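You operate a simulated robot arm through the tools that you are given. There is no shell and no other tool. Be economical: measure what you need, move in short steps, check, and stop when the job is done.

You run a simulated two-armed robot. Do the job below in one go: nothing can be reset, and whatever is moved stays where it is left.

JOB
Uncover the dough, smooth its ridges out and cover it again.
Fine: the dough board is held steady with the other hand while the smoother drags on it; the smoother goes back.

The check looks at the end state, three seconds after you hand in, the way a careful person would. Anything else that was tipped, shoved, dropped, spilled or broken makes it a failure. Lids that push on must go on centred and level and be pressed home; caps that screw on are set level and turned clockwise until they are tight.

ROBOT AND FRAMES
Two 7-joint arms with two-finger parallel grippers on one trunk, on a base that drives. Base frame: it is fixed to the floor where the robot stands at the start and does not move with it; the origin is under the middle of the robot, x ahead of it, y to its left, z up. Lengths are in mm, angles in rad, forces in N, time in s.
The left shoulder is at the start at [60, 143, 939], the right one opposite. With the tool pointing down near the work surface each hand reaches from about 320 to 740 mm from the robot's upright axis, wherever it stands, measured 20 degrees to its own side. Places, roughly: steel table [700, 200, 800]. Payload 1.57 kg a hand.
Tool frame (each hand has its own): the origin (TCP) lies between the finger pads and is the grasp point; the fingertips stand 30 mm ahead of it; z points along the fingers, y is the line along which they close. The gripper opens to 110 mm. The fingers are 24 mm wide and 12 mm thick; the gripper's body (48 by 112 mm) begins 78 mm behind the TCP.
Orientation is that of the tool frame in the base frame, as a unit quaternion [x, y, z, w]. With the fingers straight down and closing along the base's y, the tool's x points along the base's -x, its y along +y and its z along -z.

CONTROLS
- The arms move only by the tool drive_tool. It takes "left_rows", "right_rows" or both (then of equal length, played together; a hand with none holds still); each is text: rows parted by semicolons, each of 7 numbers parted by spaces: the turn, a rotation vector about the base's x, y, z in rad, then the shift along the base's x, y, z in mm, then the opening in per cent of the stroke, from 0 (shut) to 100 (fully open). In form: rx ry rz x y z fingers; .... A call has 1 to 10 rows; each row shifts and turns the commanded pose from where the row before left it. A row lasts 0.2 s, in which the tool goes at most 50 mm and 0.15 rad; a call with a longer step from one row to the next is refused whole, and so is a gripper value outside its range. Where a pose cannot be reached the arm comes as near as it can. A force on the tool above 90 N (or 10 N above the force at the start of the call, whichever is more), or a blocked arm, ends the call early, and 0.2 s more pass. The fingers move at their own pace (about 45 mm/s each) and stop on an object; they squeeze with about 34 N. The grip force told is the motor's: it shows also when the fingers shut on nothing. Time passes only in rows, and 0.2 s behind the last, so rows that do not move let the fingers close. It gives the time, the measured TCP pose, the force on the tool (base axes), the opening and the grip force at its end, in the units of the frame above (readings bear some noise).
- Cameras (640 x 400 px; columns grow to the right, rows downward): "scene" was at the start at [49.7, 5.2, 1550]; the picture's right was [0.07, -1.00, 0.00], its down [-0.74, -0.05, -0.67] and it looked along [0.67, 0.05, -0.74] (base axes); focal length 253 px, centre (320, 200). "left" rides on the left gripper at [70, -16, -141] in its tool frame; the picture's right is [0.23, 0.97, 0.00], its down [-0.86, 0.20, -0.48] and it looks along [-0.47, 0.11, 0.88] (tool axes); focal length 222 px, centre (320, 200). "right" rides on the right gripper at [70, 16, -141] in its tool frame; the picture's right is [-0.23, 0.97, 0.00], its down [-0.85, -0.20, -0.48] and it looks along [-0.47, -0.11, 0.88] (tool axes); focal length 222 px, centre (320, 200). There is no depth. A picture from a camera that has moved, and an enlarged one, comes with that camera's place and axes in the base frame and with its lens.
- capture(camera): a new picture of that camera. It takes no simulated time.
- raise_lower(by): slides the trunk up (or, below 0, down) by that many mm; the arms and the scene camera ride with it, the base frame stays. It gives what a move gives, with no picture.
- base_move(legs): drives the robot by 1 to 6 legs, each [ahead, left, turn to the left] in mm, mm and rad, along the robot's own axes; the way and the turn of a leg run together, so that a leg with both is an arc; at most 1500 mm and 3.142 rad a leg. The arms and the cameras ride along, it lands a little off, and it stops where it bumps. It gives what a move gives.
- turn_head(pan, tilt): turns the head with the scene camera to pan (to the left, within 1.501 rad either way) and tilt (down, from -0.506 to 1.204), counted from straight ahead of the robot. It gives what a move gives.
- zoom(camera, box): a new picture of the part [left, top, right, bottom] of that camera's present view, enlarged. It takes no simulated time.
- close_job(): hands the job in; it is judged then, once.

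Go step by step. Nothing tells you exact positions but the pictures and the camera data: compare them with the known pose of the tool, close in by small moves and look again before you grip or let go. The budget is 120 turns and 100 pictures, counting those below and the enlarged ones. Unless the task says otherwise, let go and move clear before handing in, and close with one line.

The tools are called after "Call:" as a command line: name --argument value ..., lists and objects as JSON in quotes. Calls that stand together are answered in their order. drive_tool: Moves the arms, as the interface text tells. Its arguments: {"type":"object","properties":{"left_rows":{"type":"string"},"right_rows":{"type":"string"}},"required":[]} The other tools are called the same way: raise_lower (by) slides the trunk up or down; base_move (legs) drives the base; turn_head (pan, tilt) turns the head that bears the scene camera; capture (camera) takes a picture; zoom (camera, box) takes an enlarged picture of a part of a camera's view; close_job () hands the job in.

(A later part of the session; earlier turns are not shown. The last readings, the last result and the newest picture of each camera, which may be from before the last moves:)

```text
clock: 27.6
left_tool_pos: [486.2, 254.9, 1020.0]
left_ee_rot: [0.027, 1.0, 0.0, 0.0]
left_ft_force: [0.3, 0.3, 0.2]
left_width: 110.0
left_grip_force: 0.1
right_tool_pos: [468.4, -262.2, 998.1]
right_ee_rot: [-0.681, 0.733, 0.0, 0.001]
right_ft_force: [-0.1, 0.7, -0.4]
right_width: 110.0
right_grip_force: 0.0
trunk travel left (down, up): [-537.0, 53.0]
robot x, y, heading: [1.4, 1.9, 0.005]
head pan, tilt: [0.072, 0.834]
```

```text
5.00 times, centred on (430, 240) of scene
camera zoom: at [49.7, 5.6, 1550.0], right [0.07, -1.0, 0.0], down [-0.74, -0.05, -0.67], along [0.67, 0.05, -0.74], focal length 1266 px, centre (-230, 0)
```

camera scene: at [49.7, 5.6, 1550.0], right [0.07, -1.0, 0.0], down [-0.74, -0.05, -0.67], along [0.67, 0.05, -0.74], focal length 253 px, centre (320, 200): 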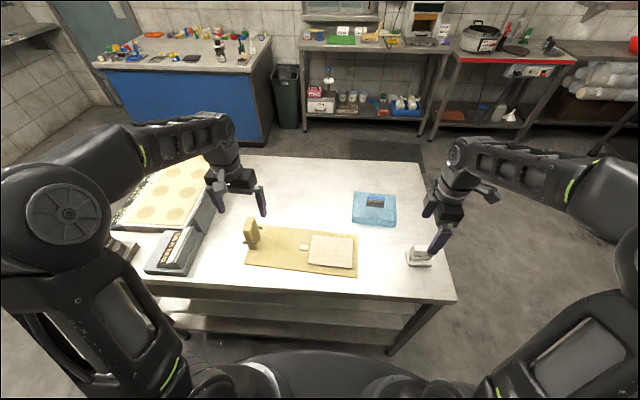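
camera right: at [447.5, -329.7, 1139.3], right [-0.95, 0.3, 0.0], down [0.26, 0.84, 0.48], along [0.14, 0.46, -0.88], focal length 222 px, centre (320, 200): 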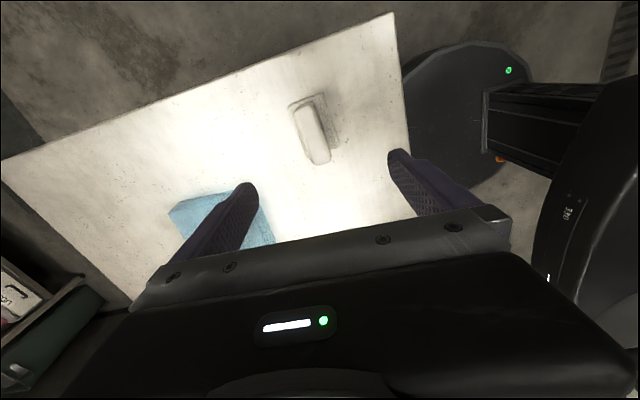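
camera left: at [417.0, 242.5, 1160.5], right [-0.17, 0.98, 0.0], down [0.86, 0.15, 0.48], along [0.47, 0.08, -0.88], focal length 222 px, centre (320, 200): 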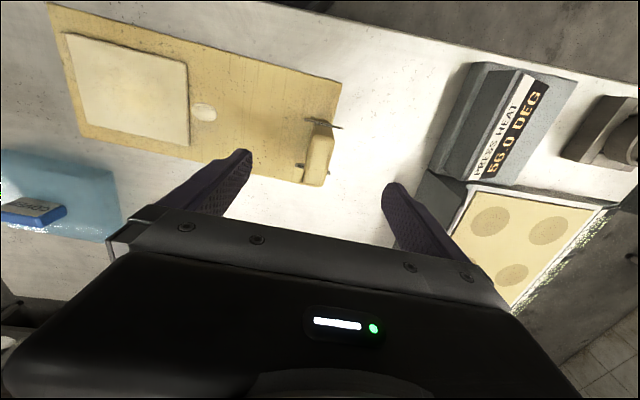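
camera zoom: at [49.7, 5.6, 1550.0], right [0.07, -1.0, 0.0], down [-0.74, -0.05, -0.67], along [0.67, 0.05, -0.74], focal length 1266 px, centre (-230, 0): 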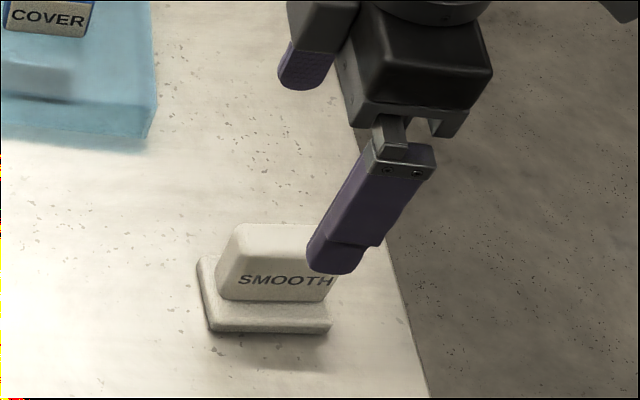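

The board handle's top is about (492, 254), 23 mm thick. The smoother handle is about (470, -275), 22 mm thick, on an 80×50 mm base. I'll lower both hands around them.

Call:
drive_tool --right_rows "0 0 0.02 1 -4 -30 100; 0 0 0 1 -4 -30 70; 0 0 0 0 -5 -25 60; 0 0 0 0 0 -10 60; 0 0 0 0 0 0 60" --left_rows "0 0 0 3 0 -25 100; 0 0 0 3 0 -30 80; 0 0 0 3 0 -30 65; 0 0 0 0 0 -20 65; 0 0 0 0 0 0 65"

Call:
capture --camera "right"

Call:
capture --camera "left"

Call:
zoom --camera "scene" --box '[220, 180, 460, 300]'

```text
clock: 28.8
left_tool_pos: [497.1, 255.1, 914.9]
left_ee_rot: [0.027, 1.0, 0.0, 0.0]
left_ft_force: [0.1, 0.1, -0.3]
left_width: 71.4
left_grip_force: 0.0
right_tool_pos: [471.6, -276.2, 905.4]
right_ee_rot: [-0.687, 0.726, 0.0, 0.0]
right_ft_force: [-0.5, 0.2, -0.3]
right_width: 66.0
right_grip_force: 0.0
trunk travel left (down, up): [-537.0, 53.0]
robot x, y, heading: [-4.6, 4.0, 0.003]
head pan, tilt: [0.072, 0.834]
```

```text
60 pictures are left
camera right: at [451.3, -343.7, 1044.6], right [-0.96, 0.28, 0.0], down [0.25, 0.84, 0.48], along [0.13, 0.46, -0.88], focal length 222 px, centre (320, 200)
```

right: 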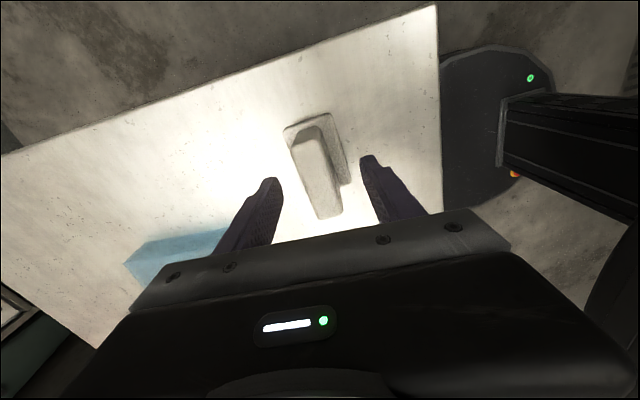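

```text
59 pictures are left
camera left: at [426.4, 241.8, 1055.0], right [-0.17, 0.98, 0.0], down [0.86, 0.15, 0.48], along [0.47, 0.08, -0.88], focal length 222 px, centre (320, 200)
```

left: 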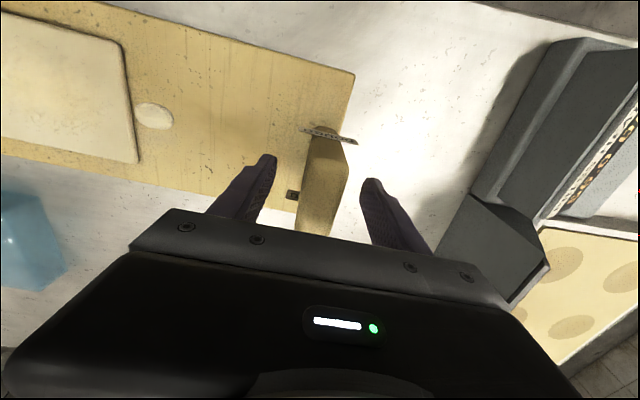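

```text
2.67 times, centred on (340, 240) of scene
camera zoom: at [49.6, 5.1, 1550.0], right [0.07, -1.0, 0.0], down [-0.74, -0.05, -0.67], along [0.67, 0.05, -0.74], focal length 675 px, centre (267, 93)
```

zoom: 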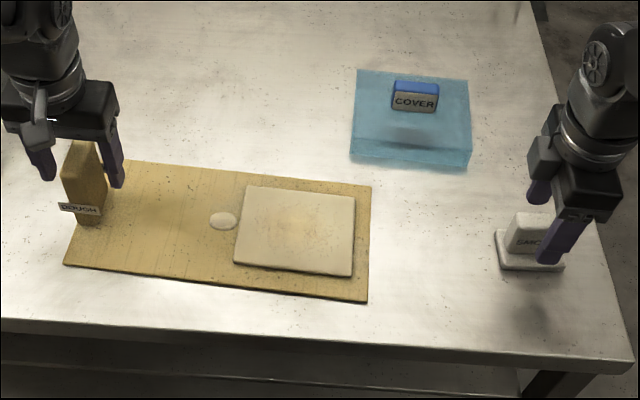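

Call:
drive_tool --right_rows "0 0 0 0 -1 -12 60; 0 0 0 0 0 -12 60; 0 0 0 0 0 -8 60; 0 0 0 0 0 0 60" --left_rows "0 0 0 0 0 -8 65; 0 0 0 0 0 -7 65; 0 0 0 0 0 0 65; 0 0 0 0 0 0 65"

Call:
zoom --camera "scene" --box '[390, 220, 470, 280]'

Call:
zoom --camera "scene" --box '[210, 190, 290, 270]'

```text
clock: 29.8
left_tool_pos: [497.4, 254.2, 898.7]
left_ee_rot: [0.028, 1.0, 0.0, -0.001]
left_ft_force: [-0.2, 0.7, 0.0]
left_width: 71.2
left_grip_force: 0.0
right_tool_pos: [471.2, -277.3, 871.7]
right_ee_rot: [-0.687, 0.727, 0.0, 0.001]
right_ft_force: [-0.6, 0.0, 0.3]
right_width: 65.9
right_grip_force: 0.0
trunk travel left (down, up): [-537.0, 53.0]
robot x, y, heading: [0.6, 2.9, 0.003]
head pan, tilt: [0.072, 0.834]
```

```text
6.67 times, centred on (430, 250) of scene
camera zoom: at [49.6, 5.2, 1550.0], right [0.07, -1.0, 0.0], down [-0.74, -0.05, -0.67], along [0.67, 0.05, -0.74], focal length 1688 px, centre (-413, -133)
```

zoom: 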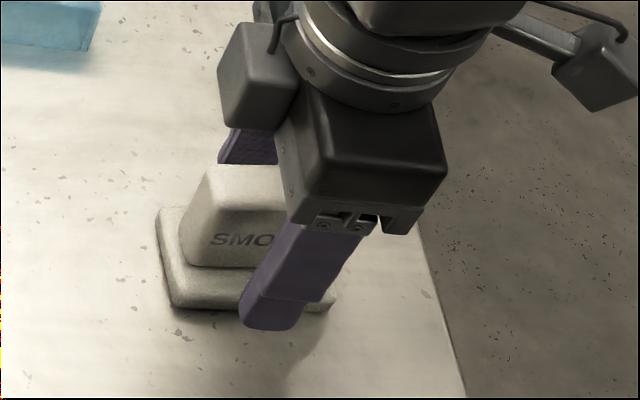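

```text
5.00 times, centred on (250, 230) of scene
camera zoom: at [49.6, 5.2, 1550.0], right [0.07, -1.0, 0.0], down [-0.74, -0.05, -0.67], along [0.67, 0.05, -0.74], focal length 1266 px, centre (670, 50)
```

zoom: 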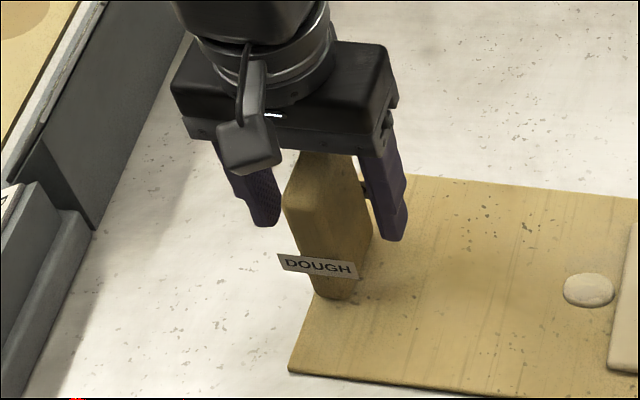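

Both are straddled well. I'll nudge the right hand and close both grippers.

Call:
drive_tool --right_rows "0 0 0 0 3 -5 60; 0 0 0 0 0 0 0; 0 0 0 0 0 0 0; 0 0 0 0 0 0 0; 0 0 0 0 0 0 0; 0 0 0 0 0 0 0; 0 0 0 0 0 0 0" --left_rows "0 0 0 0 0 0 65; 0 0 0 0 0 0 0; 0 0 0 0 0 0 0; 0 0 0 0 0 0 0; 0 0 0 0 0 0 0; 0 0 0 0 0 0 0; 0 0 0 0 0 0 0"

Call:
zoom --camera "scene" --box '[220, 180, 460, 300]'

```text
clock: 31.4
left_tool_pos: [497.1, 255.2, 899.2]
left_ee_rot: [0.028, 1.0, 0.0, 0.001]
left_ft_force: [-0.2, -1.6, 0.1]
left_width: 25.9
left_grip_force: 33.9
right_tool_pos: [470.9, -273.5, 867.4]
right_ee_rot: [-0.687, 0.727, 0.0, 0.0]
right_ft_force: [-0.1, -0.1, -0.5]
right_width: 23.6
right_grip_force: 34.3
trunk travel left (down, up): [-537.0, 53.0]
robot x, y, heading: [-1.2, -1.9, -0.003]
head pan, tilt: [0.072, 0.834]
```

```text
2.67 times, centred on (340, 240) of scene
camera zoom: at [49.6, 5.1, 1550.0], right [0.07, -1.0, 0.0], down [-0.74, -0.05, -0.67], along [0.67, 0.05, -0.74], focal length 675 px, centre (267, 93)
```

zoom: 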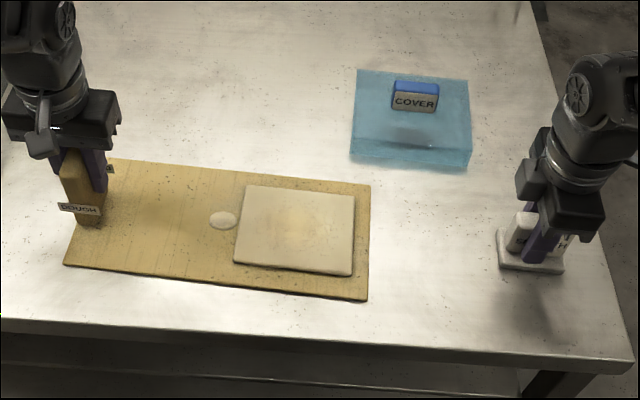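

Both grips hold (25.9 and 23.6 mm). The smoother's home is tool (470.9, -273.5, 867.4). I'll lift it slowly and check that it holds.

Call:
drive_tool --right_rows "0 0 0 0 0 4 0; 0 0 0 0 0 6 0; 0 0 0 0 0 15 0; 0 0 0 0 0 20 0; 0 0 0 0 0 20 0; 0 0 0 0 0 10 0; 0 0 0 0 0 0 0"

Call:
zoom --camera "scene" --box '[300, 180, 460, 280]'

```text
clock: 33.0
left_tool_pos: [496.6, 255.4, 900.3]
left_ee_rot: [0.028, 1.0, 0.001, 0.0]
left_ft_force: [-1.0, -0.1, 0.1]
left_width: 26.1
left_grip_force: 34.5
right_tool_pos: [471.4, -273.0, 942.3]
right_ee_rot: [-0.688, 0.726, 0.0, 0.0]
right_ft_force: [-0.9, -0.4, -1.7]
right_width: 23.4
right_grip_force: 34.6
trunk travel left (down, up): [-537.0, 53.0]
robot x, y, heading: [0.6, 0.5, -0.002]
head pan, tilt: [0.072, 0.834]
```

```text
4.00 times, centred on (380, 230) of scene
camera zoom: at [49.6, 5.1, 1550.0], right [0.07, -1.0, 0.0], down [-0.74, -0.05, -0.67], along [0.67, 0.05, -0.74], focal length 1013 px, centre (80, 80)
```

zoom: 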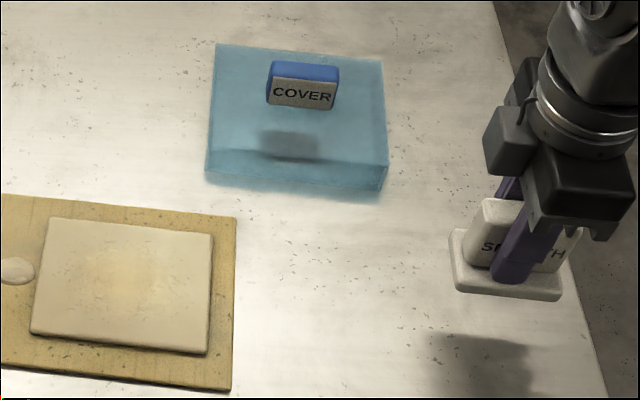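

The smoother is held level. I'll carry it above the front right part of the dough.

Call:
drive_tool --right_rows "0 0 0 -4 20 0 0; 0 0 0 -4 35 0 0; 0 0 0 -4 40 0 0; 0 0 0 -4 40 0 0; 0 0 0 -4 40 0 0; 0 0 0 -4 40 0 0; 0 0 0 -2 30 0 0; 0 0 0 0 0 -20 0; 0 0 0 0 0 -15 0; 0 0 0 0 0 0 0"

Call:
zoom --camera "scene" --box '[270, 200, 400, 290]'

Call:
capture --camera "right"

```text
clock: 35.2
left_tool_pos: [498.5, 254.5, 898.8]
left_ee_rot: [0.027, 1.0, 0.0, 0.0]
left_ft_force: [-0.3, 0.8, 1.2]
left_width: 25.9
left_grip_force: 34.3
right_tool_pos: [445.3, -29.7, 905.1]
right_ee_rot: [-0.687, 0.726, 0.0, 0.0]
right_ft_force: [-0.6, 0.0, -1.2]
right_width: 23.3
right_grip_force: 34.3
trunk travel left (down, up): [-537.0, 53.0]
robot x, y, heading: [-1.7, -0.7, -0.002]
head pan, tilt: [0.072, 0.834]
```

```text
4.44 times, centred on (335, 245) of scene
camera zoom: at [49.6, 5.3, 1550.0], right [0.07, -1.0, 0.0], down [-0.74, -0.05, -0.67], along [0.67, 0.05, -0.74], focal length 1125 px, centre (253, 0)
```

zoom: 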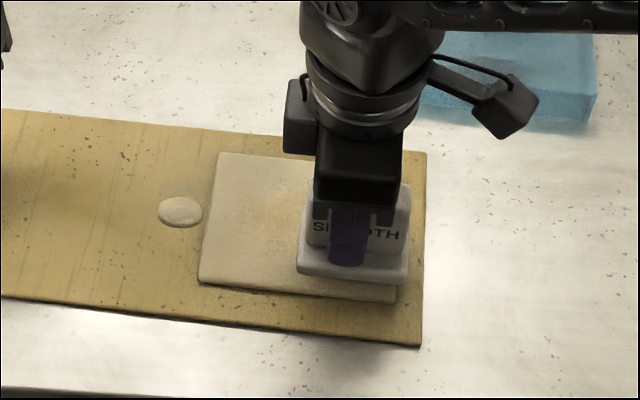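

```text
52 pictures are left
camera right: at [425.8, -96.8, 1046.8], right [-0.96, 0.28, 0.0], down [0.25, 0.84, 0.48], along [0.13, 0.46, -0.88], focal length 222 px, centre (320, 200)
```

right: 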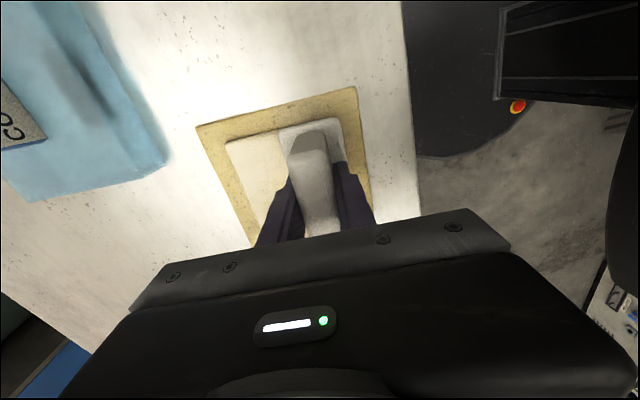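

Call:
drive_tool --right_rows "0 0 0 0 0 -5 0; 0 0 0 0 0 -4 0; 0 0 0 0 0 0 0"

Call:
drive_tool --right_rows "0 0 0 0 0 -3 0; 0 0 0 0 0 -2 0; 0 0 0 0 0 0 0"

```text
clock: 36.0
left_tool_pos: [496.6, 254.7, 900.1]
left_ee_rot: [0.028, 1.0, 0.0, 0.0]
left_ft_force: [-0.1, 1.4, 1.5]
left_width: 25.9
left_grip_force: 34.3
right_tool_pos: [446.7, -29.7, 897.7]
right_ee_rot: [-0.688, 0.726, 0.0, 0.0]
right_ft_force: [-0.4, 0.7, -1.9]
right_width: 23.6
right_grip_force: 34.0
trunk travel left (down, up): [-537.0, 53.0]
robot x, y, heading: [2.6, 1.4, -0.003]
head pan, tilt: [0.072, 0.834]
```

```text
clock: 36.8
left_tool_pos: [496.6, 256.0, 899.1]
left_ee_rot: [0.029, 1.0, 0.0, 0.0]
left_ft_force: [0.2, 1.6, 1.4]
left_width: 25.9
left_grip_force: 33.9
right_tool_pos: [446.2, -29.4, 892.0]
right_ee_rot: [-0.688, 0.726, 0.0, 0.0]
right_ft_force: [-0.7, 0.4, -0.6]
right_width: 23.3
right_grip_force: 34.1
trunk travel left (down, up): [-537.0, 53.0]
robot x, y, heading: [2.2, -1.1, -0.002]
head pan, tilt: [0.072, 0.834]
```

Call:
drive_tool --right_rows "0 0 0 0 0 -2 0; 0 0 0 0 0 -1 0; 0 0 0 0 0 0 0"

Call:
zoom --camera "scene" --box '[270, 200, 400, 290]'

```text
clock: 37.6
left_tool_pos: [497.5, 255.8, 900.2]
left_ee_rot: [0.027, 1.0, 0.0, 0.0]
left_ft_force: [-1.0, 0.8, 2.5]
left_width: 25.9
left_grip_force: 34.0
right_tool_pos: [446.2, -29.2, 890.6]
right_ee_rot: [-0.687, 0.727, 0.0, 0.0]
right_ft_force: [-0.3, 0.3, -0.5]
right_width: 23.4
right_grip_force: 33.6
trunk travel left (down, up): [-537.0, 53.0]
robot x, y, heading: [6.7, -2.9, -0.006]
head pan, tilt: [0.072, 0.834]
```

```text
4.44 times, centred on (335, 245) of scene
camera zoom: at [49.6, 5.3, 1550.0], right [0.07, -1.0, 0.0], down [-0.74, -0.05, -0.67], along [0.67, 0.05, -0.74], focal length 1125 px, centre (253, 0)
```

zoom: 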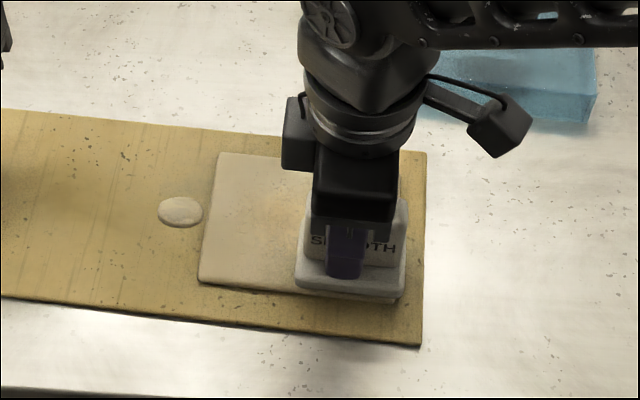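

Call:
drive_tool --right_rows "0 0 0 0 3 -1 0; 0 0 0 0 0 -1 0; 0 0 0 0 0 0 0"

Call:
drive_tool --right_rows "0 0 0 0 0 -1 0; 0 0 0 0 0 -1 0; 0 0 0 0 0 0 0"

```text
clock: 38.4
left_tool_pos: [498.1, 254.8, 898.4]
left_ee_rot: [0.027, 1.0, 0.0, -0.001]
left_ft_force: [-0.3, 2.4, 2.1]
left_width: 25.7
left_grip_force: 34.0
right_tool_pos: [445.9, -26.5, 888.6]
right_ee_rot: [-0.688, 0.726, 0.0, 0.001]
right_ft_force: [-0.2, 0.2, -1.3]
right_width: 23.5
right_grip_force: 34.2
trunk travel left (down, up): [-537.0, 53.0]
robot x, y, heading: [2.7, 0.8, 0.001]
head pan, tilt: [0.072, 0.834]
```

```text
clock: 39.2
left_tool_pos: [497.1, 254.5, 899.1]
left_ee_rot: [0.027, 1.0, 0.0, 0.0]
left_ft_force: [1.0, 1.2, 1.1]
left_width: 25.8
left_grip_force: 34.3
right_tool_pos: [444.9, -26.0, 887.5]
right_ee_rot: [-0.688, 0.726, 0.0, 0.001]
right_ft_force: [-0.2, 1.0, 0.0]
right_width: 23.6
right_grip_force: 34.4
trunk travel left (down, up): [-537.0, 53.0]
robot x, y, heading: [2.2, 2.7, 0.005]
head pan, tilt: [0.072, 0.834]
```

Call:
drive_tool --right_rows "0 0 0 0 0 -1 0; 0 0 0 0 0 -1 0; 0 0 0 0 0 0 0"

Call:
drive_tool --right_rows "0 0 0 0 0 -1 0; 0 0 0 0 0 -1 0; 0 0 0 0 0 0 0"

Call:
zoom --camera "scene" --box '[290, 225, 370, 285]'

```text
clock: 40.0
left_tool_pos: [497.7, 255.5, 899.1]
left_ee_rot: [0.027, 1.0, 0.0, 0.0]
left_ft_force: [-0.3, 1.6, 2.0]
left_width: 25.9
left_grip_force: 34.2
right_tool_pos: [446.0, -25.3, 885.4]
right_ee_rot: [-0.688, 0.726, 0.0, 0.001]
right_ft_force: [-0.1, -0.3, -0.9]
right_width: 23.5
right_grip_force: 34.9
trunk travel left (down, up): [-537.0, 53.0]
robot x, y, heading: [-0.5, 1.0, 0.001]
head pan, tilt: [0.072, 0.834]
```

```text
clock: 40.8
left_tool_pos: [496.0, 254.6, 900.1]
left_ee_rot: [0.027, 1.0, 0.0, 0.0]
left_ft_force: [-0.1, 1.6, 2.0]
left_width: 25.8
left_grip_force: 34.0
right_tool_pos: [445.4, -24.4, 882.0]
right_ee_rot: [-0.687, 0.727, 0.0, -0.001]
right_ft_force: [0.1, 0.5, -1.6]
right_width: 23.6
right_grip_force: 34.1
trunk travel left (down, up): [-537.0, 53.0]
robot x, y, heading: [-4.6, 0.1, -0.005]
head pan, tilt: [0.072, 0.834]
```

```text
6.67 times, centred on (330, 255) of scene
camera zoom: at [49.6, 5.3, 1550.0], right [0.07, -1.0, 0.0], down [-0.74, -0.05, -0.67], along [0.67, 0.05, -0.74], focal length 1688 px, centre (253, -167)
```

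zoom: 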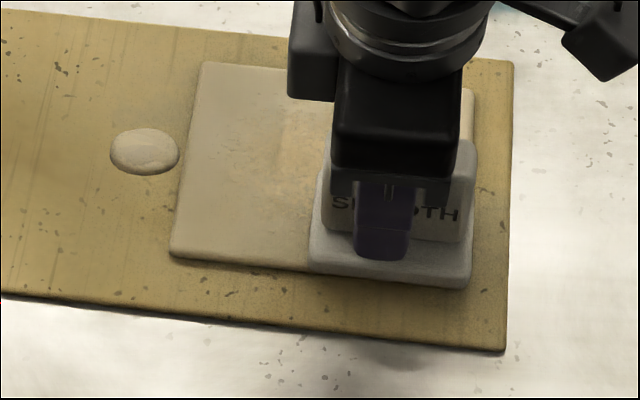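

Call:
drive_tool --right_rows "0 0 0 0 0 -1 0; 0 0 0 0 0 -1 0; 0 0 0 0 0 0 0"

Call:
zoom --camera "left" --box '[0, 0, 320, 200]'

```text
clock: 41.6
left_tool_pos: [497.6, 254.6, 899.0]
left_ee_rot: [0.027, 1.0, 0.0, 0.0]
left_ft_force: [1.9, 0.8, -1.1]
left_width: 26.0
left_grip_force: 34.5
right_tool_pos: [445.2, -26.6, 880.5]
right_ee_rot: [-0.687, 0.727, 0.0, 0.0]
right_ft_force: [-1.2, -1.1, 8.2]
right_width: 23.4
right_grip_force: 34.0
trunk travel left (down, up): [-537.0, 53.0]
robot x, y, heading: [-3.1, -2.1, 0.002]
head pan, tilt: [0.072, 0.834]
```

```text
2.00 times, centred on (160, 100) of left
camera zoom: at [426.9, 242.0, 1040.7], right [-0.17, 0.98, 0.0], down [0.86, 0.15, 0.48], along [0.47, 0.08, -0.88], focal length 444 px, centre (640, 400)
```

zoom: 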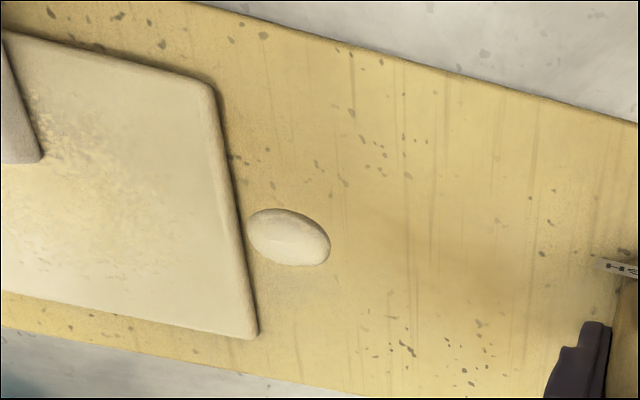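

Contact came at 8 N. Now I drag slowly away from the robot along the slab and watch the force.

Call:
drive_tool --right_rows "0 0 0 0 0 -0.5 0; 0 0 0 6 -0.3 0 0; 0 0 0 7 -0.4 0 0; 0 0 0 7 -0.4 0 0; 0 0 0 7 -0.4 0 0; 0 0 0 7 -0.4 0 0; 0 0 0 7 -0.4 0 0; 0 0 0 7 -0.4 0 0; 0 0 0 6 -0.4 0 0; 0 0 0 0 0 0 0"

Call:
zoom --camera "scene" --box '[270, 200, 400, 290]'

```text
clock: 43.8
left_tool_pos: [495.4, 255.1, 899.6]
left_ee_rot: [0.028, 1.0, -0.001, 0.001]
left_ft_force: [5.8, -7.0, -8.1]
left_width: 29.8
left_grip_force: 34.5
right_tool_pos: [499.6, -29.3, 881.3]
right_ee_rot: [-0.688, 0.726, 0.001, 0.002]
right_ft_force: [-11.9, 7.7, 24.1]
right_width: 23.3
right_grip_force: 33.9
trunk travel left (down, up): [-537.0, 53.0]
robot x, y, heading: [1.0, -2.1, -0.0]
head pan, tilt: [0.072, 0.834]
```

```text
4.44 times, centred on (335, 245) of scene
camera zoom: at [47.7, 5.8, 1550.0], right [0.07, -1.0, 0.0], down [-0.74, -0.05, -0.67], along [0.67, 0.05, -0.74], focal length 1125 px, centre (253, 0)
```

zoom: 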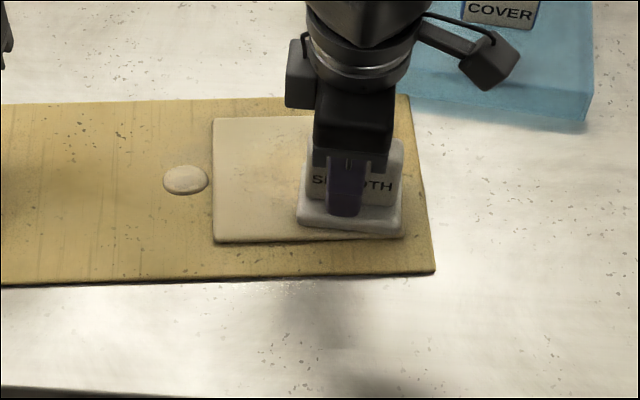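

The sideways drag swung the board in the left grip. I'll lift the smoother so the grip can square itself again, and afterwards drag only along the board's length, in line with the hold.

Call:
drive_tool --right_rows "0 0 0 0 0 3 0; 0 0 0 0 0 5 0; 0 0 0 0 0 15 0; 0 0 0 0 0 20 0; 0 0 0 0 0 0 0"

Call:
capture --camera "scene"

Call:
zoom --camera "scene" --box '[220, 180, 400, 290]'

```text
clock: 45.0
left_tool_pos: [495.8, 255.2, 899.2]
left_ee_rot: [0.028, 1.0, 0.0, -0.001]
left_ft_force: [0.9, 2.9, 4.9]
left_width: 26.0
left_grip_force: 34.0
right_tool_pos: [499.8, -29.1, 923.4]
right_ee_rot: [-0.688, 0.726, -0.001, 0.0]
right_ft_force: [0.5, 0.2, -2.3]
right_width: 23.4
right_grip_force: 34.2
trunk travel left (down, up): [-537.0, 53.0]
robot x, y, heading: [-2.4, 2.2, -0.001]
head pan, tilt: [0.072, 0.834]
```

```text
47 pictures are left
camera scene: at [49.4, 5.4, 1550.0], right [0.07, -1.0, 0.0], down [-0.74, -0.05, -0.67], along [0.67, 0.05, -0.74], focal length 253 px, centre (320, 200)
```

scene: 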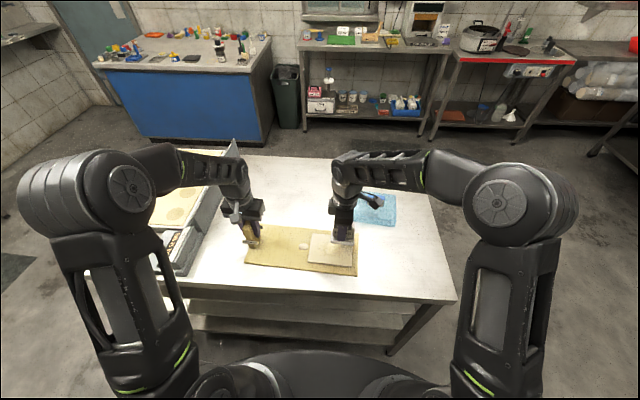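

```text
3.56 times, centred on (310, 235) of scene
camera zoom: at [49.4, 5.4, 1550.0], right [0.07, -1.0, 0.0], down [-0.74, -0.05, -0.67], along [0.67, 0.05, -0.74], focal length 900 px, centre (356, 76)
```

zoom: 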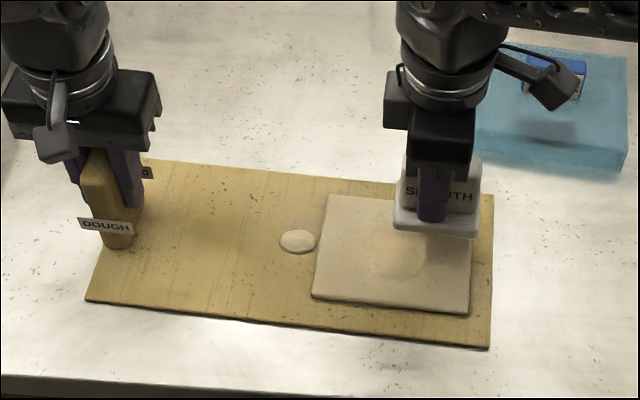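

The board swung back square, almost exactly where it was. Next is a lengthwise pass along the middle, pulling away from the handle with light pressure.

Call:
drive_tool --right_rows "0 0 0 -8 20 0 0; 0 0 0 -8 20 0 0; 0 0 0 -7 13 0 0; 0 0 0 0 0 -20 0; 0 0 0 0 0 -16 0; 0 0 0 0 0 -4 0; 0 0 0 0 0 -2 0; 0 0 0 0 0 0 0"

Call:
zoom --camera "scene" --box '[270, 200, 400, 290]'

```text
clock: 46.8
left_tool_pos: [497.9, 255.7, 900.3]
left_ee_rot: [0.027, 1.0, 0.0, 0.0]
left_ft_force: [-0.1, 2.6, 6.4]
left_width: 25.9
left_grip_force: 33.8
right_tool_pos: [476.9, 23.7, 880.5]
right_ee_rot: [-0.688, 0.726, 0.0, 0.0]
right_ft_force: [0.0, 1.0, -0.4]
right_width: 23.6
right_grip_force: 34.0
trunk travel left (down, up): [-537.0, 53.0]
robot x, y, heading: [0.9, -2.3, -0.002]
head pan, tilt: [0.072, 0.834]
```

```text
4.44 times, centred on (335, 245) of scene
camera zoom: at [49.2, 5.3, 1550.0], right [0.07, -1.0, 0.0], down [-0.74, -0.05, -0.67], along [0.67, 0.05, -0.74], focal length 1125 px, centre (253, 0)
```

zoom: 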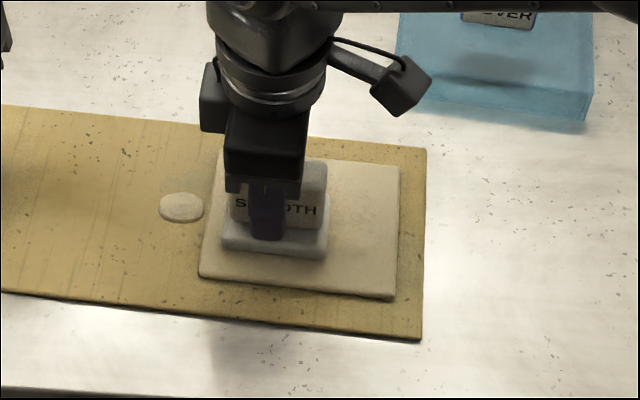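

Call:
drive_tool --right_rows "0 0 0 0 4 -1 0; 0 0 0 -0.4 -7 -0.5 0; 0 0 0 -0.4 -7 0 0; 0 0 0 -0.4 -7 0 0; 0 0 0 -0.4 -7 0 0; 0 0 0 -0.4 -7 0 0; 0 0 0 -0.4 -7 0 0; 0 0 0 -0.4 -7 0 0; 0 0 0 -0.4 -7 0 0; 0 0 0 0 0 0 0"

Call:
zoom --camera "scene" --box '[270, 200, 400, 290]'

```text
clock: 49.0
left_tool_pos: [496.8, 254.1, 901.0]
left_ee_rot: [0.028, 1.0, -0.001, 0.0]
left_ft_force: [0.2, -16.4, -7.9]
left_width: 25.8
left_grip_force: 33.8
right_tool_pos: [473.7, -26.9, 880.6]
right_ee_rot: [-0.688, 0.726, 0.0, 0.001]
right_ft_force: [2.0, 18.2, 27.0]
right_width: 23.6
right_grip_force: 34.3
trunk travel left (down, up): [-537.0, 53.0]
robot x, y, heading: [-2.4, 1.2, 0.003]
head pan, tilt: [0.072, 0.834]
```

```text
4.44 times, centred on (335, 245) of scene
camera zoom: at [48.4, 5.7, 1550.0], right [0.07, -1.0, 0.0], down [-0.74, -0.05, -0.67], along [0.67, 0.05, -0.74], focal length 1125 px, centre (253, 0)
```

zoom: 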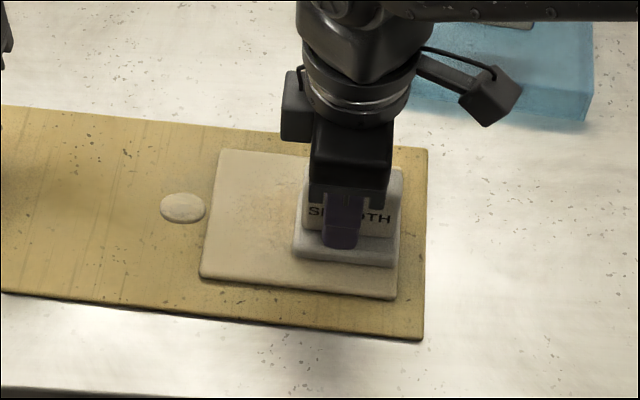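

The board stayed put with about 27 N down and 18 N drag. Now the pass on the near side.

Call:
drive_tool --right_rows "0 0 0 0 0 8 0; 0 0 0 -12 28 0 0; 0 0 0 -12 28 0 0; 0 0 0 0 0 -8 0; 0 0 0 -0.5 -9 0 0; 0 0 0 -0.5 -9 0 0; 0 0 0 -0.5 -9 0 0; 0 0 0 -0.5 -9 0 0; 0 0 0 -0.5 -9 0 0; 0 0 0 -0.5 -10 0 0"

Call:
zoom --camera "scene" --box '[270, 200, 400, 290]'

```text
clock: 51.2
left_tool_pos: [495.9, 255.9, 899.9]
left_ee_rot: [0.028, 1.0, -0.001, 0.001]
left_ft_force: [-0.8, -14.3, -6.7]
left_width: 25.8
left_grip_force: 33.9
right_tool_pos: [445.7, -24.3, 880.0]
right_ee_rot: [-0.688, 0.726, 0.0, 0.003]
right_ft_force: [2.4, 20.5, 29.7]
right_width: 23.5
right_grip_force: 34.2
trunk travel left (down, up): [-537.0, 53.0]
robot x, y, heading: [1.1, 2.1, -0.0]
head pan, tilt: [0.072, 0.834]
```

```text
4.44 times, centred on (335, 245) of scene
camera zoom: at [48.2, 6.3, 1550.1], right [0.07, -1.0, 0.0], down [-0.74, -0.05, -0.67], along [0.67, 0.05, -0.74], focal length 1125 px, centre (253, 0)
```

zoom: 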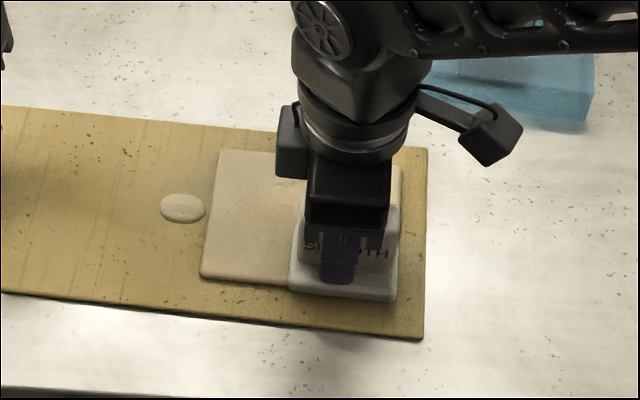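

Next, the far-side pass.

Call:
drive_tool --right_rows "0 0 0 0 0 8 0; 0 0 0 29 28 0 0; 0 0 0 29 28 0 0; 0 0 0 0 0 -8 0; 0 0 0 -0.5 -9 0 0; 0 0 0 -0.5 -9 0 0; 0 0 0 -0.5 -9 0 0; 0 0 0 -0.5 -9 0 0; 0 0 0 -0.5 -9 0 0; 0 0 0 -0.5 -10 0 0"

Call:
zoom --camera "scene" --box '[270, 200, 400, 290]'

Call:
drive_tool --right_rows "0 0 0 0 0 8 0; 0 0 0 0 0 40 0; 0 0 0 0 -40 20 0; 0 0 0 0 -45 0 0; 0 0 0 0 -45 0 0; 0 0 0 0 0 0 0"

Call:
zoom --camera "scene" --box '[290, 225, 370, 285]'

```text
clock: 53.4
left_tool_pos: [495.7, 254.3, 899.1]
left_ee_rot: [0.027, 1.0, 0.0, 0.001]
left_ft_force: [1.6, -9.7, -3.8]
left_width: 25.7
left_grip_force: 34.6
right_tool_pos: [501.1, -24.5, 881.5]
right_ee_rot: [-0.687, 0.726, -0.001, 0.001]
right_ft_force: [1.5, 16.1, 22.2]
right_width: 23.5
right_grip_force: 33.9
trunk travel left (down, up): [-537.0, 53.0]
robot x, y, heading: [3.6, -0.7, 0.003]
head pan, tilt: [0.072, 0.834]
```

```text
4.44 times, centred on (335, 245) of scene
camera zoom: at [48.6, 6.1, 1550.1], right [0.07, -1.0, 0.0], down [-0.74, -0.05, -0.67], along [0.67, 0.05, -0.74], focal length 1125 px, centre (253, 0)
```

zoom: 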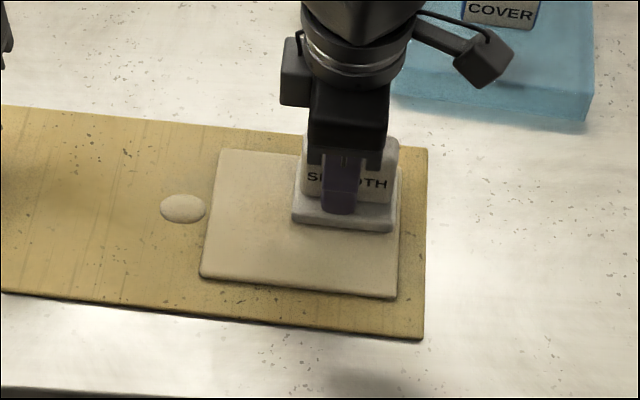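

```text
clock: 54.8
left_tool_pos: [496.5, 253.6, 900.1]
left_ee_rot: [0.027, 1.0, 0.001, -0.001]
left_ft_force: [-0.8, 0.3, 3.8]
left_width: 26.0
left_grip_force: 33.8
right_tool_pos: [500.6, -156.1, 947.6]
right_ee_rot: [-0.688, 0.726, 0.0, 0.001]
right_ft_force: [-0.9, 0.3, -1.5]
right_width: 23.5
right_grip_force: 34.2
trunk travel left (down, up): [-537.0, 53.0]
robot x, y, heading: [-4.4, -0.8, -0.001]
head pan, tilt: [0.072, 0.834]
```

```text
6.67 times, centred on (330, 255) of scene
camera zoom: at [49.2, 5.2, 1550.0], right [0.07, -1.0, 0.0], down [-0.74, -0.05, -0.67], along [0.67, 0.05, -0.74], focal length 1688 px, centre (253, -167)
```

zoom: 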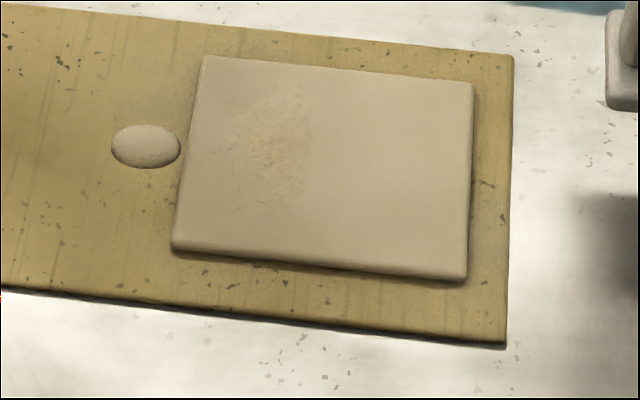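

The right part is visibly smooth now, and a rough strip remains on the left (y about 5–50). I'll return there and press properly before dragging.

Call:
drive_tool --right_rows "0 0 0 -8 45 0 0; 0 0 0 -8 45 0 0; 0 0 0 -7 45 0 0; 0 0 0 0 47 -19 0; 0 0 0 0 0 -35 0; 0 0 0 0 0 -10 0; 0 0 0 0 0 -5 0; 0 0 0 0 0 0 0"

Call:
zoom --camera "scene" --box '[270, 200, 400, 290]'

```text
refused: row 4 steps farther than a row can; nothing moved
```

```text
4.44 times, centred on (335, 245) of scene
camera zoom: at [49.2, 5.2, 1550.0], right [0.07, -1.0, 0.0], down [-0.74, -0.05, -0.67], along [0.67, 0.05, -0.74], focal length 1125 px, centre (253, 0)
```

zoom: 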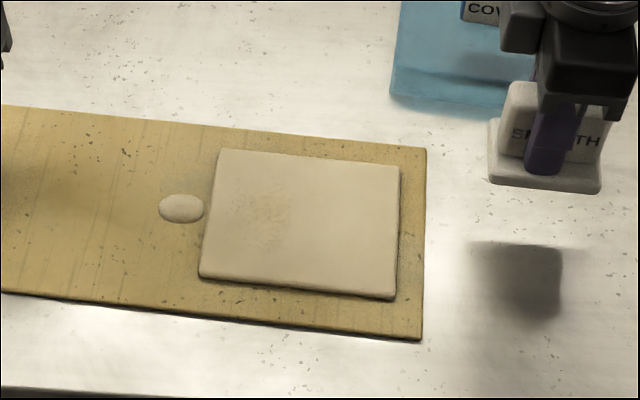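

Call:
drive_tool --right_rows "0 0 0 -8 45 0 0; 0 0 0 -8 45 0 0; 0 0 0 -7 45 0 0; 0 0 0 0 44 -18 0; 0 0 0 0 0 -30 0; 0 0 0 0 0 -11 0; 0 0 0 0 0 -6 0; 0 0 0 0 0 -3 0; 0 0 0 0 0 -2 0; 0 0 0 0 0 0 0"

Call:
zoom --camera "scene" --box '[270, 200, 400, 290]'

```text
clock: 57.0
left_tool_pos: [496.1, 255.1, 901.2]
left_ee_rot: [0.027, 1.0, 0.001, 0.0]
left_ft_force: [6.9, 1.7, -19.2]
left_width: 26.0
left_grip_force: 33.9
right_tool_pos: [476.0, 23.0, 880.6]
right_ee_rot: [-0.687, 0.727, 0.0, 0.003]
right_ft_force: [-11.7, -8.4, 50.2]
right_width: 23.4
right_grip_force: 33.8
trunk travel left (down, up): [-537.0, 53.0]
robot x, y, heading: [0.0, 0.4, -0.0]
head pan, tilt: [0.072, 0.834]
```

```text
4.44 times, centred on (335, 245) of scene
camera zoom: at [46.8, 5.1, 1550.4], right [0.07, -1.0, 0.0], down [-0.74, -0.05, -0.67], along [0.67, 0.05, -0.74], focal length 1125 px, centre (253, 0)
```

zoom: 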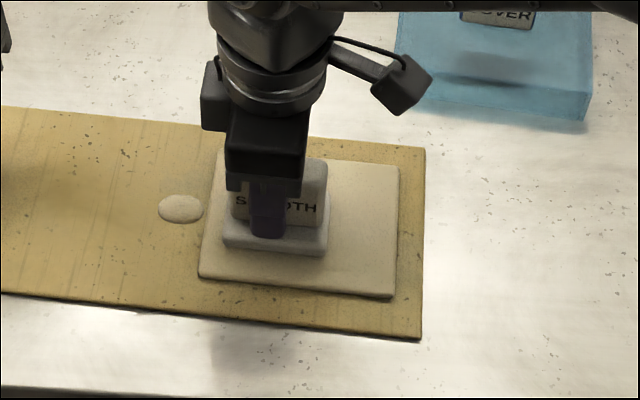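

50 N is more than needed, so I'll ease up 2 mm and make slow strokes out and back.

Call:
drive_tool --right_rows "0 0 0 0 0 2 0; 0 0 0 0.3 5 0 0; 0 0 0 -0.4 -7 0 0; 0 0 0 -0.4 -7 0 0; 0 0 0 -0.4 -7 0 0; 0 0 0 -0.4 -7 0 0; 0 0 0 -0.4 -7 0 0; 0 0 0 -0.4 -7 0 0; 0 0 0 0 0 0 0"

Call:
zoom --camera "scene" --box '[270, 200, 400, 290]'

```text
clock: 59.0
left_tool_pos: [497.4, 253.1, 899.1]
left_ee_rot: [0.028, 1.0, -0.002, 0.0]
left_ft_force: [-2.6, -26.6, -13.2]
left_width: 26.0
left_grip_force: 34.6
right_tool_pos: [475.6, -13.1, 879.2]
right_ee_rot: [-0.689, 0.725, 0.001, 0.002]
right_ft_force: [2.3, 20.6, 23.3]
right_width: 23.7
right_grip_force: 33.8
trunk travel left (down, up): [-537.0, 53.0]
robot x, y, heading: [0.6, 1.7, 0.004]
head pan, tilt: [0.072, 0.834]
```

```text
4.44 times, centred on (335, 245) of scene
camera zoom: at [48.7, 4.7, 1550.0], right [0.07, -1.0, 0.0], down [-0.74, -0.05, -0.67], along [0.67, 0.05, -0.74], focal length 1125 px, centre (253, 0)
```

zoom: 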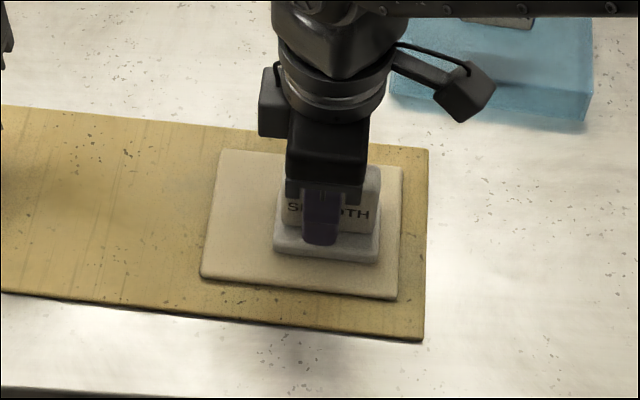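

The rough patch is gone, and so is the raised bump beside the slab. I'll lift away and verify.

Call:
drive_tool --right_rows "0 0 0 0 0 8 0; 0 0 0 0 0 40 0; 0 0 0 0 -40 20 0; 0 0 0 0 -45 0 0; 0 0 0 0 -45 0 0; 0 0 0 0 -45 0 0; 0 0 0 0 0 0 0"

Call:
zoom --camera "scene" --box '[290, 225, 370, 285]'

Call:
zoom --camera "left" --box '[0, 0, 320, 200]'

Call:
zoom --camera "scene" --box '[220, 180, 460, 300]'

```text
clock: 60.6
left_tool_pos: [497.7, 254.0, 899.7]
left_ee_rot: [0.028, 1.0, 0.0, 0.001]
left_ft_force: [0.3, 0.7, 3.5]
left_width: 25.8
left_grip_force: 33.8
right_tool_pos: [475.1, -188.2, 947.5]
right_ee_rot: [-0.688, 0.726, 0.0, 0.0]
right_ft_force: [0.1, 0.3, -1.3]
right_width: 23.5
right_grip_force: 33.9
trunk travel left (down, up): [-537.0, 53.0]
robot x, y, heading: [-0.3, -0.8, -0.001]
head pan, tilt: [0.072, 0.834]
```

```text
6.67 times, centred on (330, 255) of scene
camera zoom: at [49.2, 5.1, 1550.0], right [0.07, -1.0, 0.0], down [-0.74, -0.05, -0.67], along [0.67, 0.05, -0.74], focal length 1688 px, centre (253, -167)
```

zoom: 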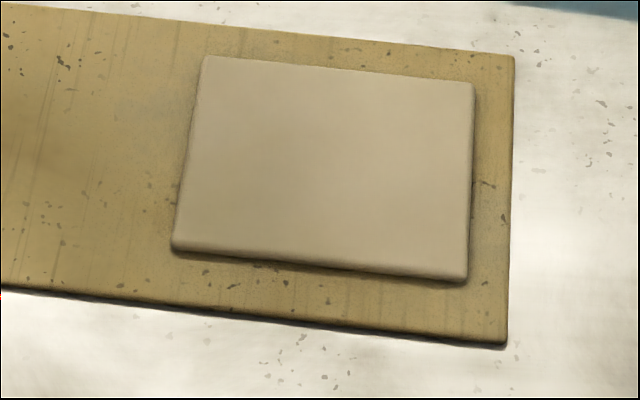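

```text
2.00 times, centred on (160, 100) of left
camera zoom: at [426.8, 241.6, 1040.9], right [-0.17, 0.99, 0.0], down [0.86, 0.15, 0.48], along [0.47, 0.08, -0.88], focal length 444 px, centre (640, 400)
```

zoom: 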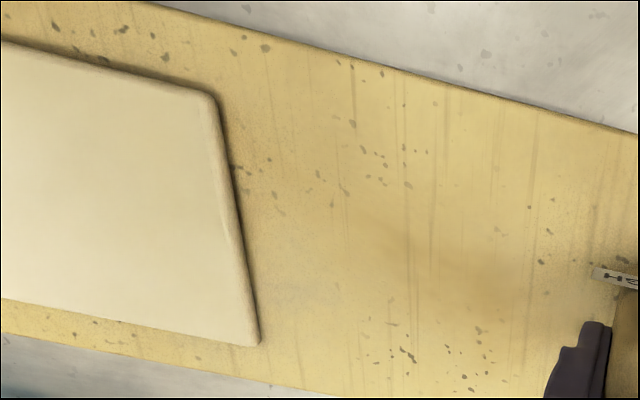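

```text
2.67 times, centred on (340, 240) of scene
camera zoom: at [49.2, 5.1, 1550.0], right [0.07, -1.0, 0.0], down [-0.74, -0.05, -0.67], along [0.67, 0.05, -0.74], focal length 675 px, centre (267, 93)
```

zoom: 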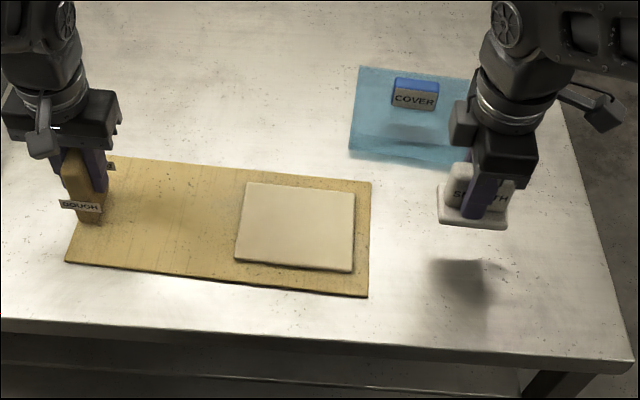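

The dough is smooth all over. I'll take the smoother back to its place.

Call:
drive_tool --right_rows "0 0 0 -2 -40 0 0; 0 0 0 -2 -45 0 0; 0 0 0 0 0 -30 0; 0 0 0 0 0 -30 0; 0 0 0 0 0 -12 0; 0 0 0 0 0 -4 0; 0 0 0 0 0 0 0"

Call:
drive_tool --right_rows "0 0 0 0 0 -2 0; 0 0 0 0 0 -1 0; 0 0 0 0 0 -1 0; 0 0 0 0 0 0 0"

Call:
zoom --camera "scene" --box '[390, 220, 470, 280]'

```text
clock: 62.2
left_tool_pos: [496.9, 255.4, 900.3]
left_ee_rot: [0.027, 1.0, -0.001, -0.001]
left_ft_force: [-2.6, -1.7, 3.8]
left_width: 25.7
left_grip_force: 34.0
right_tool_pos: [472.0, -273.8, 871.4]
right_ee_rot: [-0.688, 0.726, 0.001, 0.0]
right_ft_force: [0.7, 0.2, -1.3]
right_width: 23.6
right_grip_force: 33.7
trunk travel left (down, up): [-537.0, 53.0]
robot x, y, heading: [-2.1, 2.1, 0.007]
head pan, tilt: [0.072, 0.834]
```

```text
clock: 63.2
left_tool_pos: [497.2, 254.4, 900.8]
left_ee_rot: [0.028, 1.0, 0.0, 0.0]
left_ft_force: [-2.1, -1.9, 3.5]
left_width: 26.0
left_grip_force: 34.2
right_tool_pos: [471.4, -274.1, 867.4]
right_ee_rot: [-0.687, 0.726, 0.002, 0.001]
right_ft_force: [0.5, -0.6, -0.8]
right_width: 23.7
right_grip_force: 34.2
trunk travel left (down, up): [-537.0, 53.0]
robot x, y, heading: [2.7, 1.4, 0.001]
head pan, tilt: [0.072, 0.834]
```

```text
6.67 times, centred on (430, 250) of scene
camera zoom: at [49.0, 4.7, 1550.0], right [0.07, -1.0, 0.0], down [-0.74, -0.05, -0.67], along [0.67, 0.05, -0.74], focal length 1688 px, centre (-413, -133)
```

zoom: 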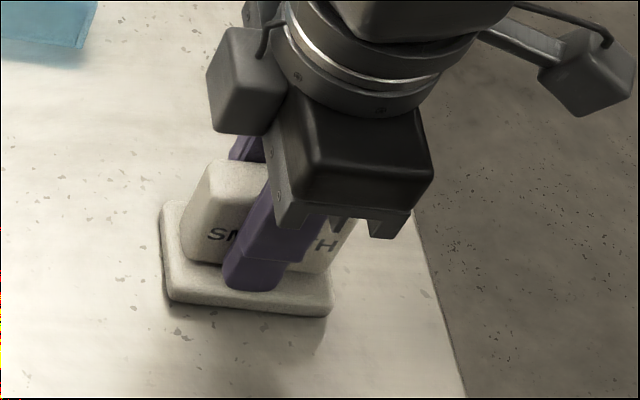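

Call:
drive_tool --right_rows "0 0 0 0 0 -1 0; 0 0 0 0 0 -1 0; 0 0 0 0 0 0 0"

```text
clock: 64.0
left_tool_pos: [496.8, 256.0, 899.2]
left_ee_rot: [0.027, 1.0, 0.0, 0.001]
left_ft_force: [0.7, -1.7, -0.5]
left_width: 25.9
left_grip_force: 33.9
right_tool_pos: [471.8, -273.4, 865.8]
right_ee_rot: [-0.687, 0.727, 0.0, 0.001]
right_ft_force: [-2.1, 0.2, 11.5]
right_width: 23.4
right_grip_force: 33.7
trunk travel left (down, up): [-537.0, 53.0]
robot x, y, heading: [-1.7, 2.3, -0.002]
head pan, tilt: [0.072, 0.834]
```

The smoother is standing on the table (11 N). I'll release it and rise, and also release the board handle with the left hand and back off upward.

Call:
drive_tool --right_rows "0 0 0 0 0 1 0; 0 0 0 0 0 0 55; 0 0 0 0 0 0 55; 0 0 0 0 0 0 55; 0 0 0 0 0 15 55; 0 0 0 0 0 40 55; 0 0 0 0 0 40 55; 0 0 0 0 0 30 55; 0 0 0 0 0 0 55" --left_rows "0 0 0 0 0 0 0; 0 0 0 0 0 0 60; 0 0 0 0 0 0 60; 0 0 0 0 0 0 60; 0 0 0 0 0 15 60; 0 0 0 0 0 40 60; 0 0 0 0 0 40 60; 0 0 0 0 0 30 60; 0 0 0 0 0 0 60"

Call:
zoom --camera "scene" --box '[220, 180, 460, 300]'

```text
clock: 66.0
left_tool_pos: [497.3, 256.1, 1024.0]
left_ee_rot: [0.028, 1.0, 0.001, 0.0]
left_ft_force: [-0.6, 0.1, 0.0]
left_width: 65.8
left_grip_force: 0.0
right_tool_pos: [471.6, -273.2, 992.5]
right_ee_rot: [-0.688, 0.726, 0.0, 0.0]
right_ft_force: [0.1, -0.8, -1.4]
right_width: 60.4
right_grip_force: 0.1
trunk travel left (down, up): [-537.0, 53.0]
robot x, y, heading: [-3.4, 2.3, 0.003]
head pan, tilt: [0.072, 0.834]
```

```text
2.67 times, centred on (340, 240) of scene
camera zoom: at [50.0, 5.1, 1549.9], right [0.07, -1.0, 0.0], down [-0.74, -0.05, -0.67], along [0.67, 0.05, -0.74], focal length 675 px, centre (267, 93)
```

zoom: 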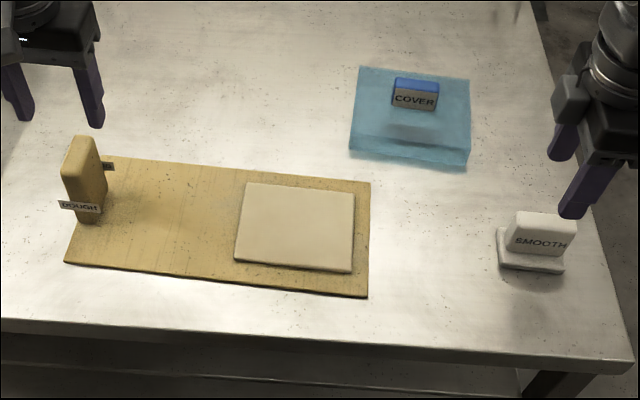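

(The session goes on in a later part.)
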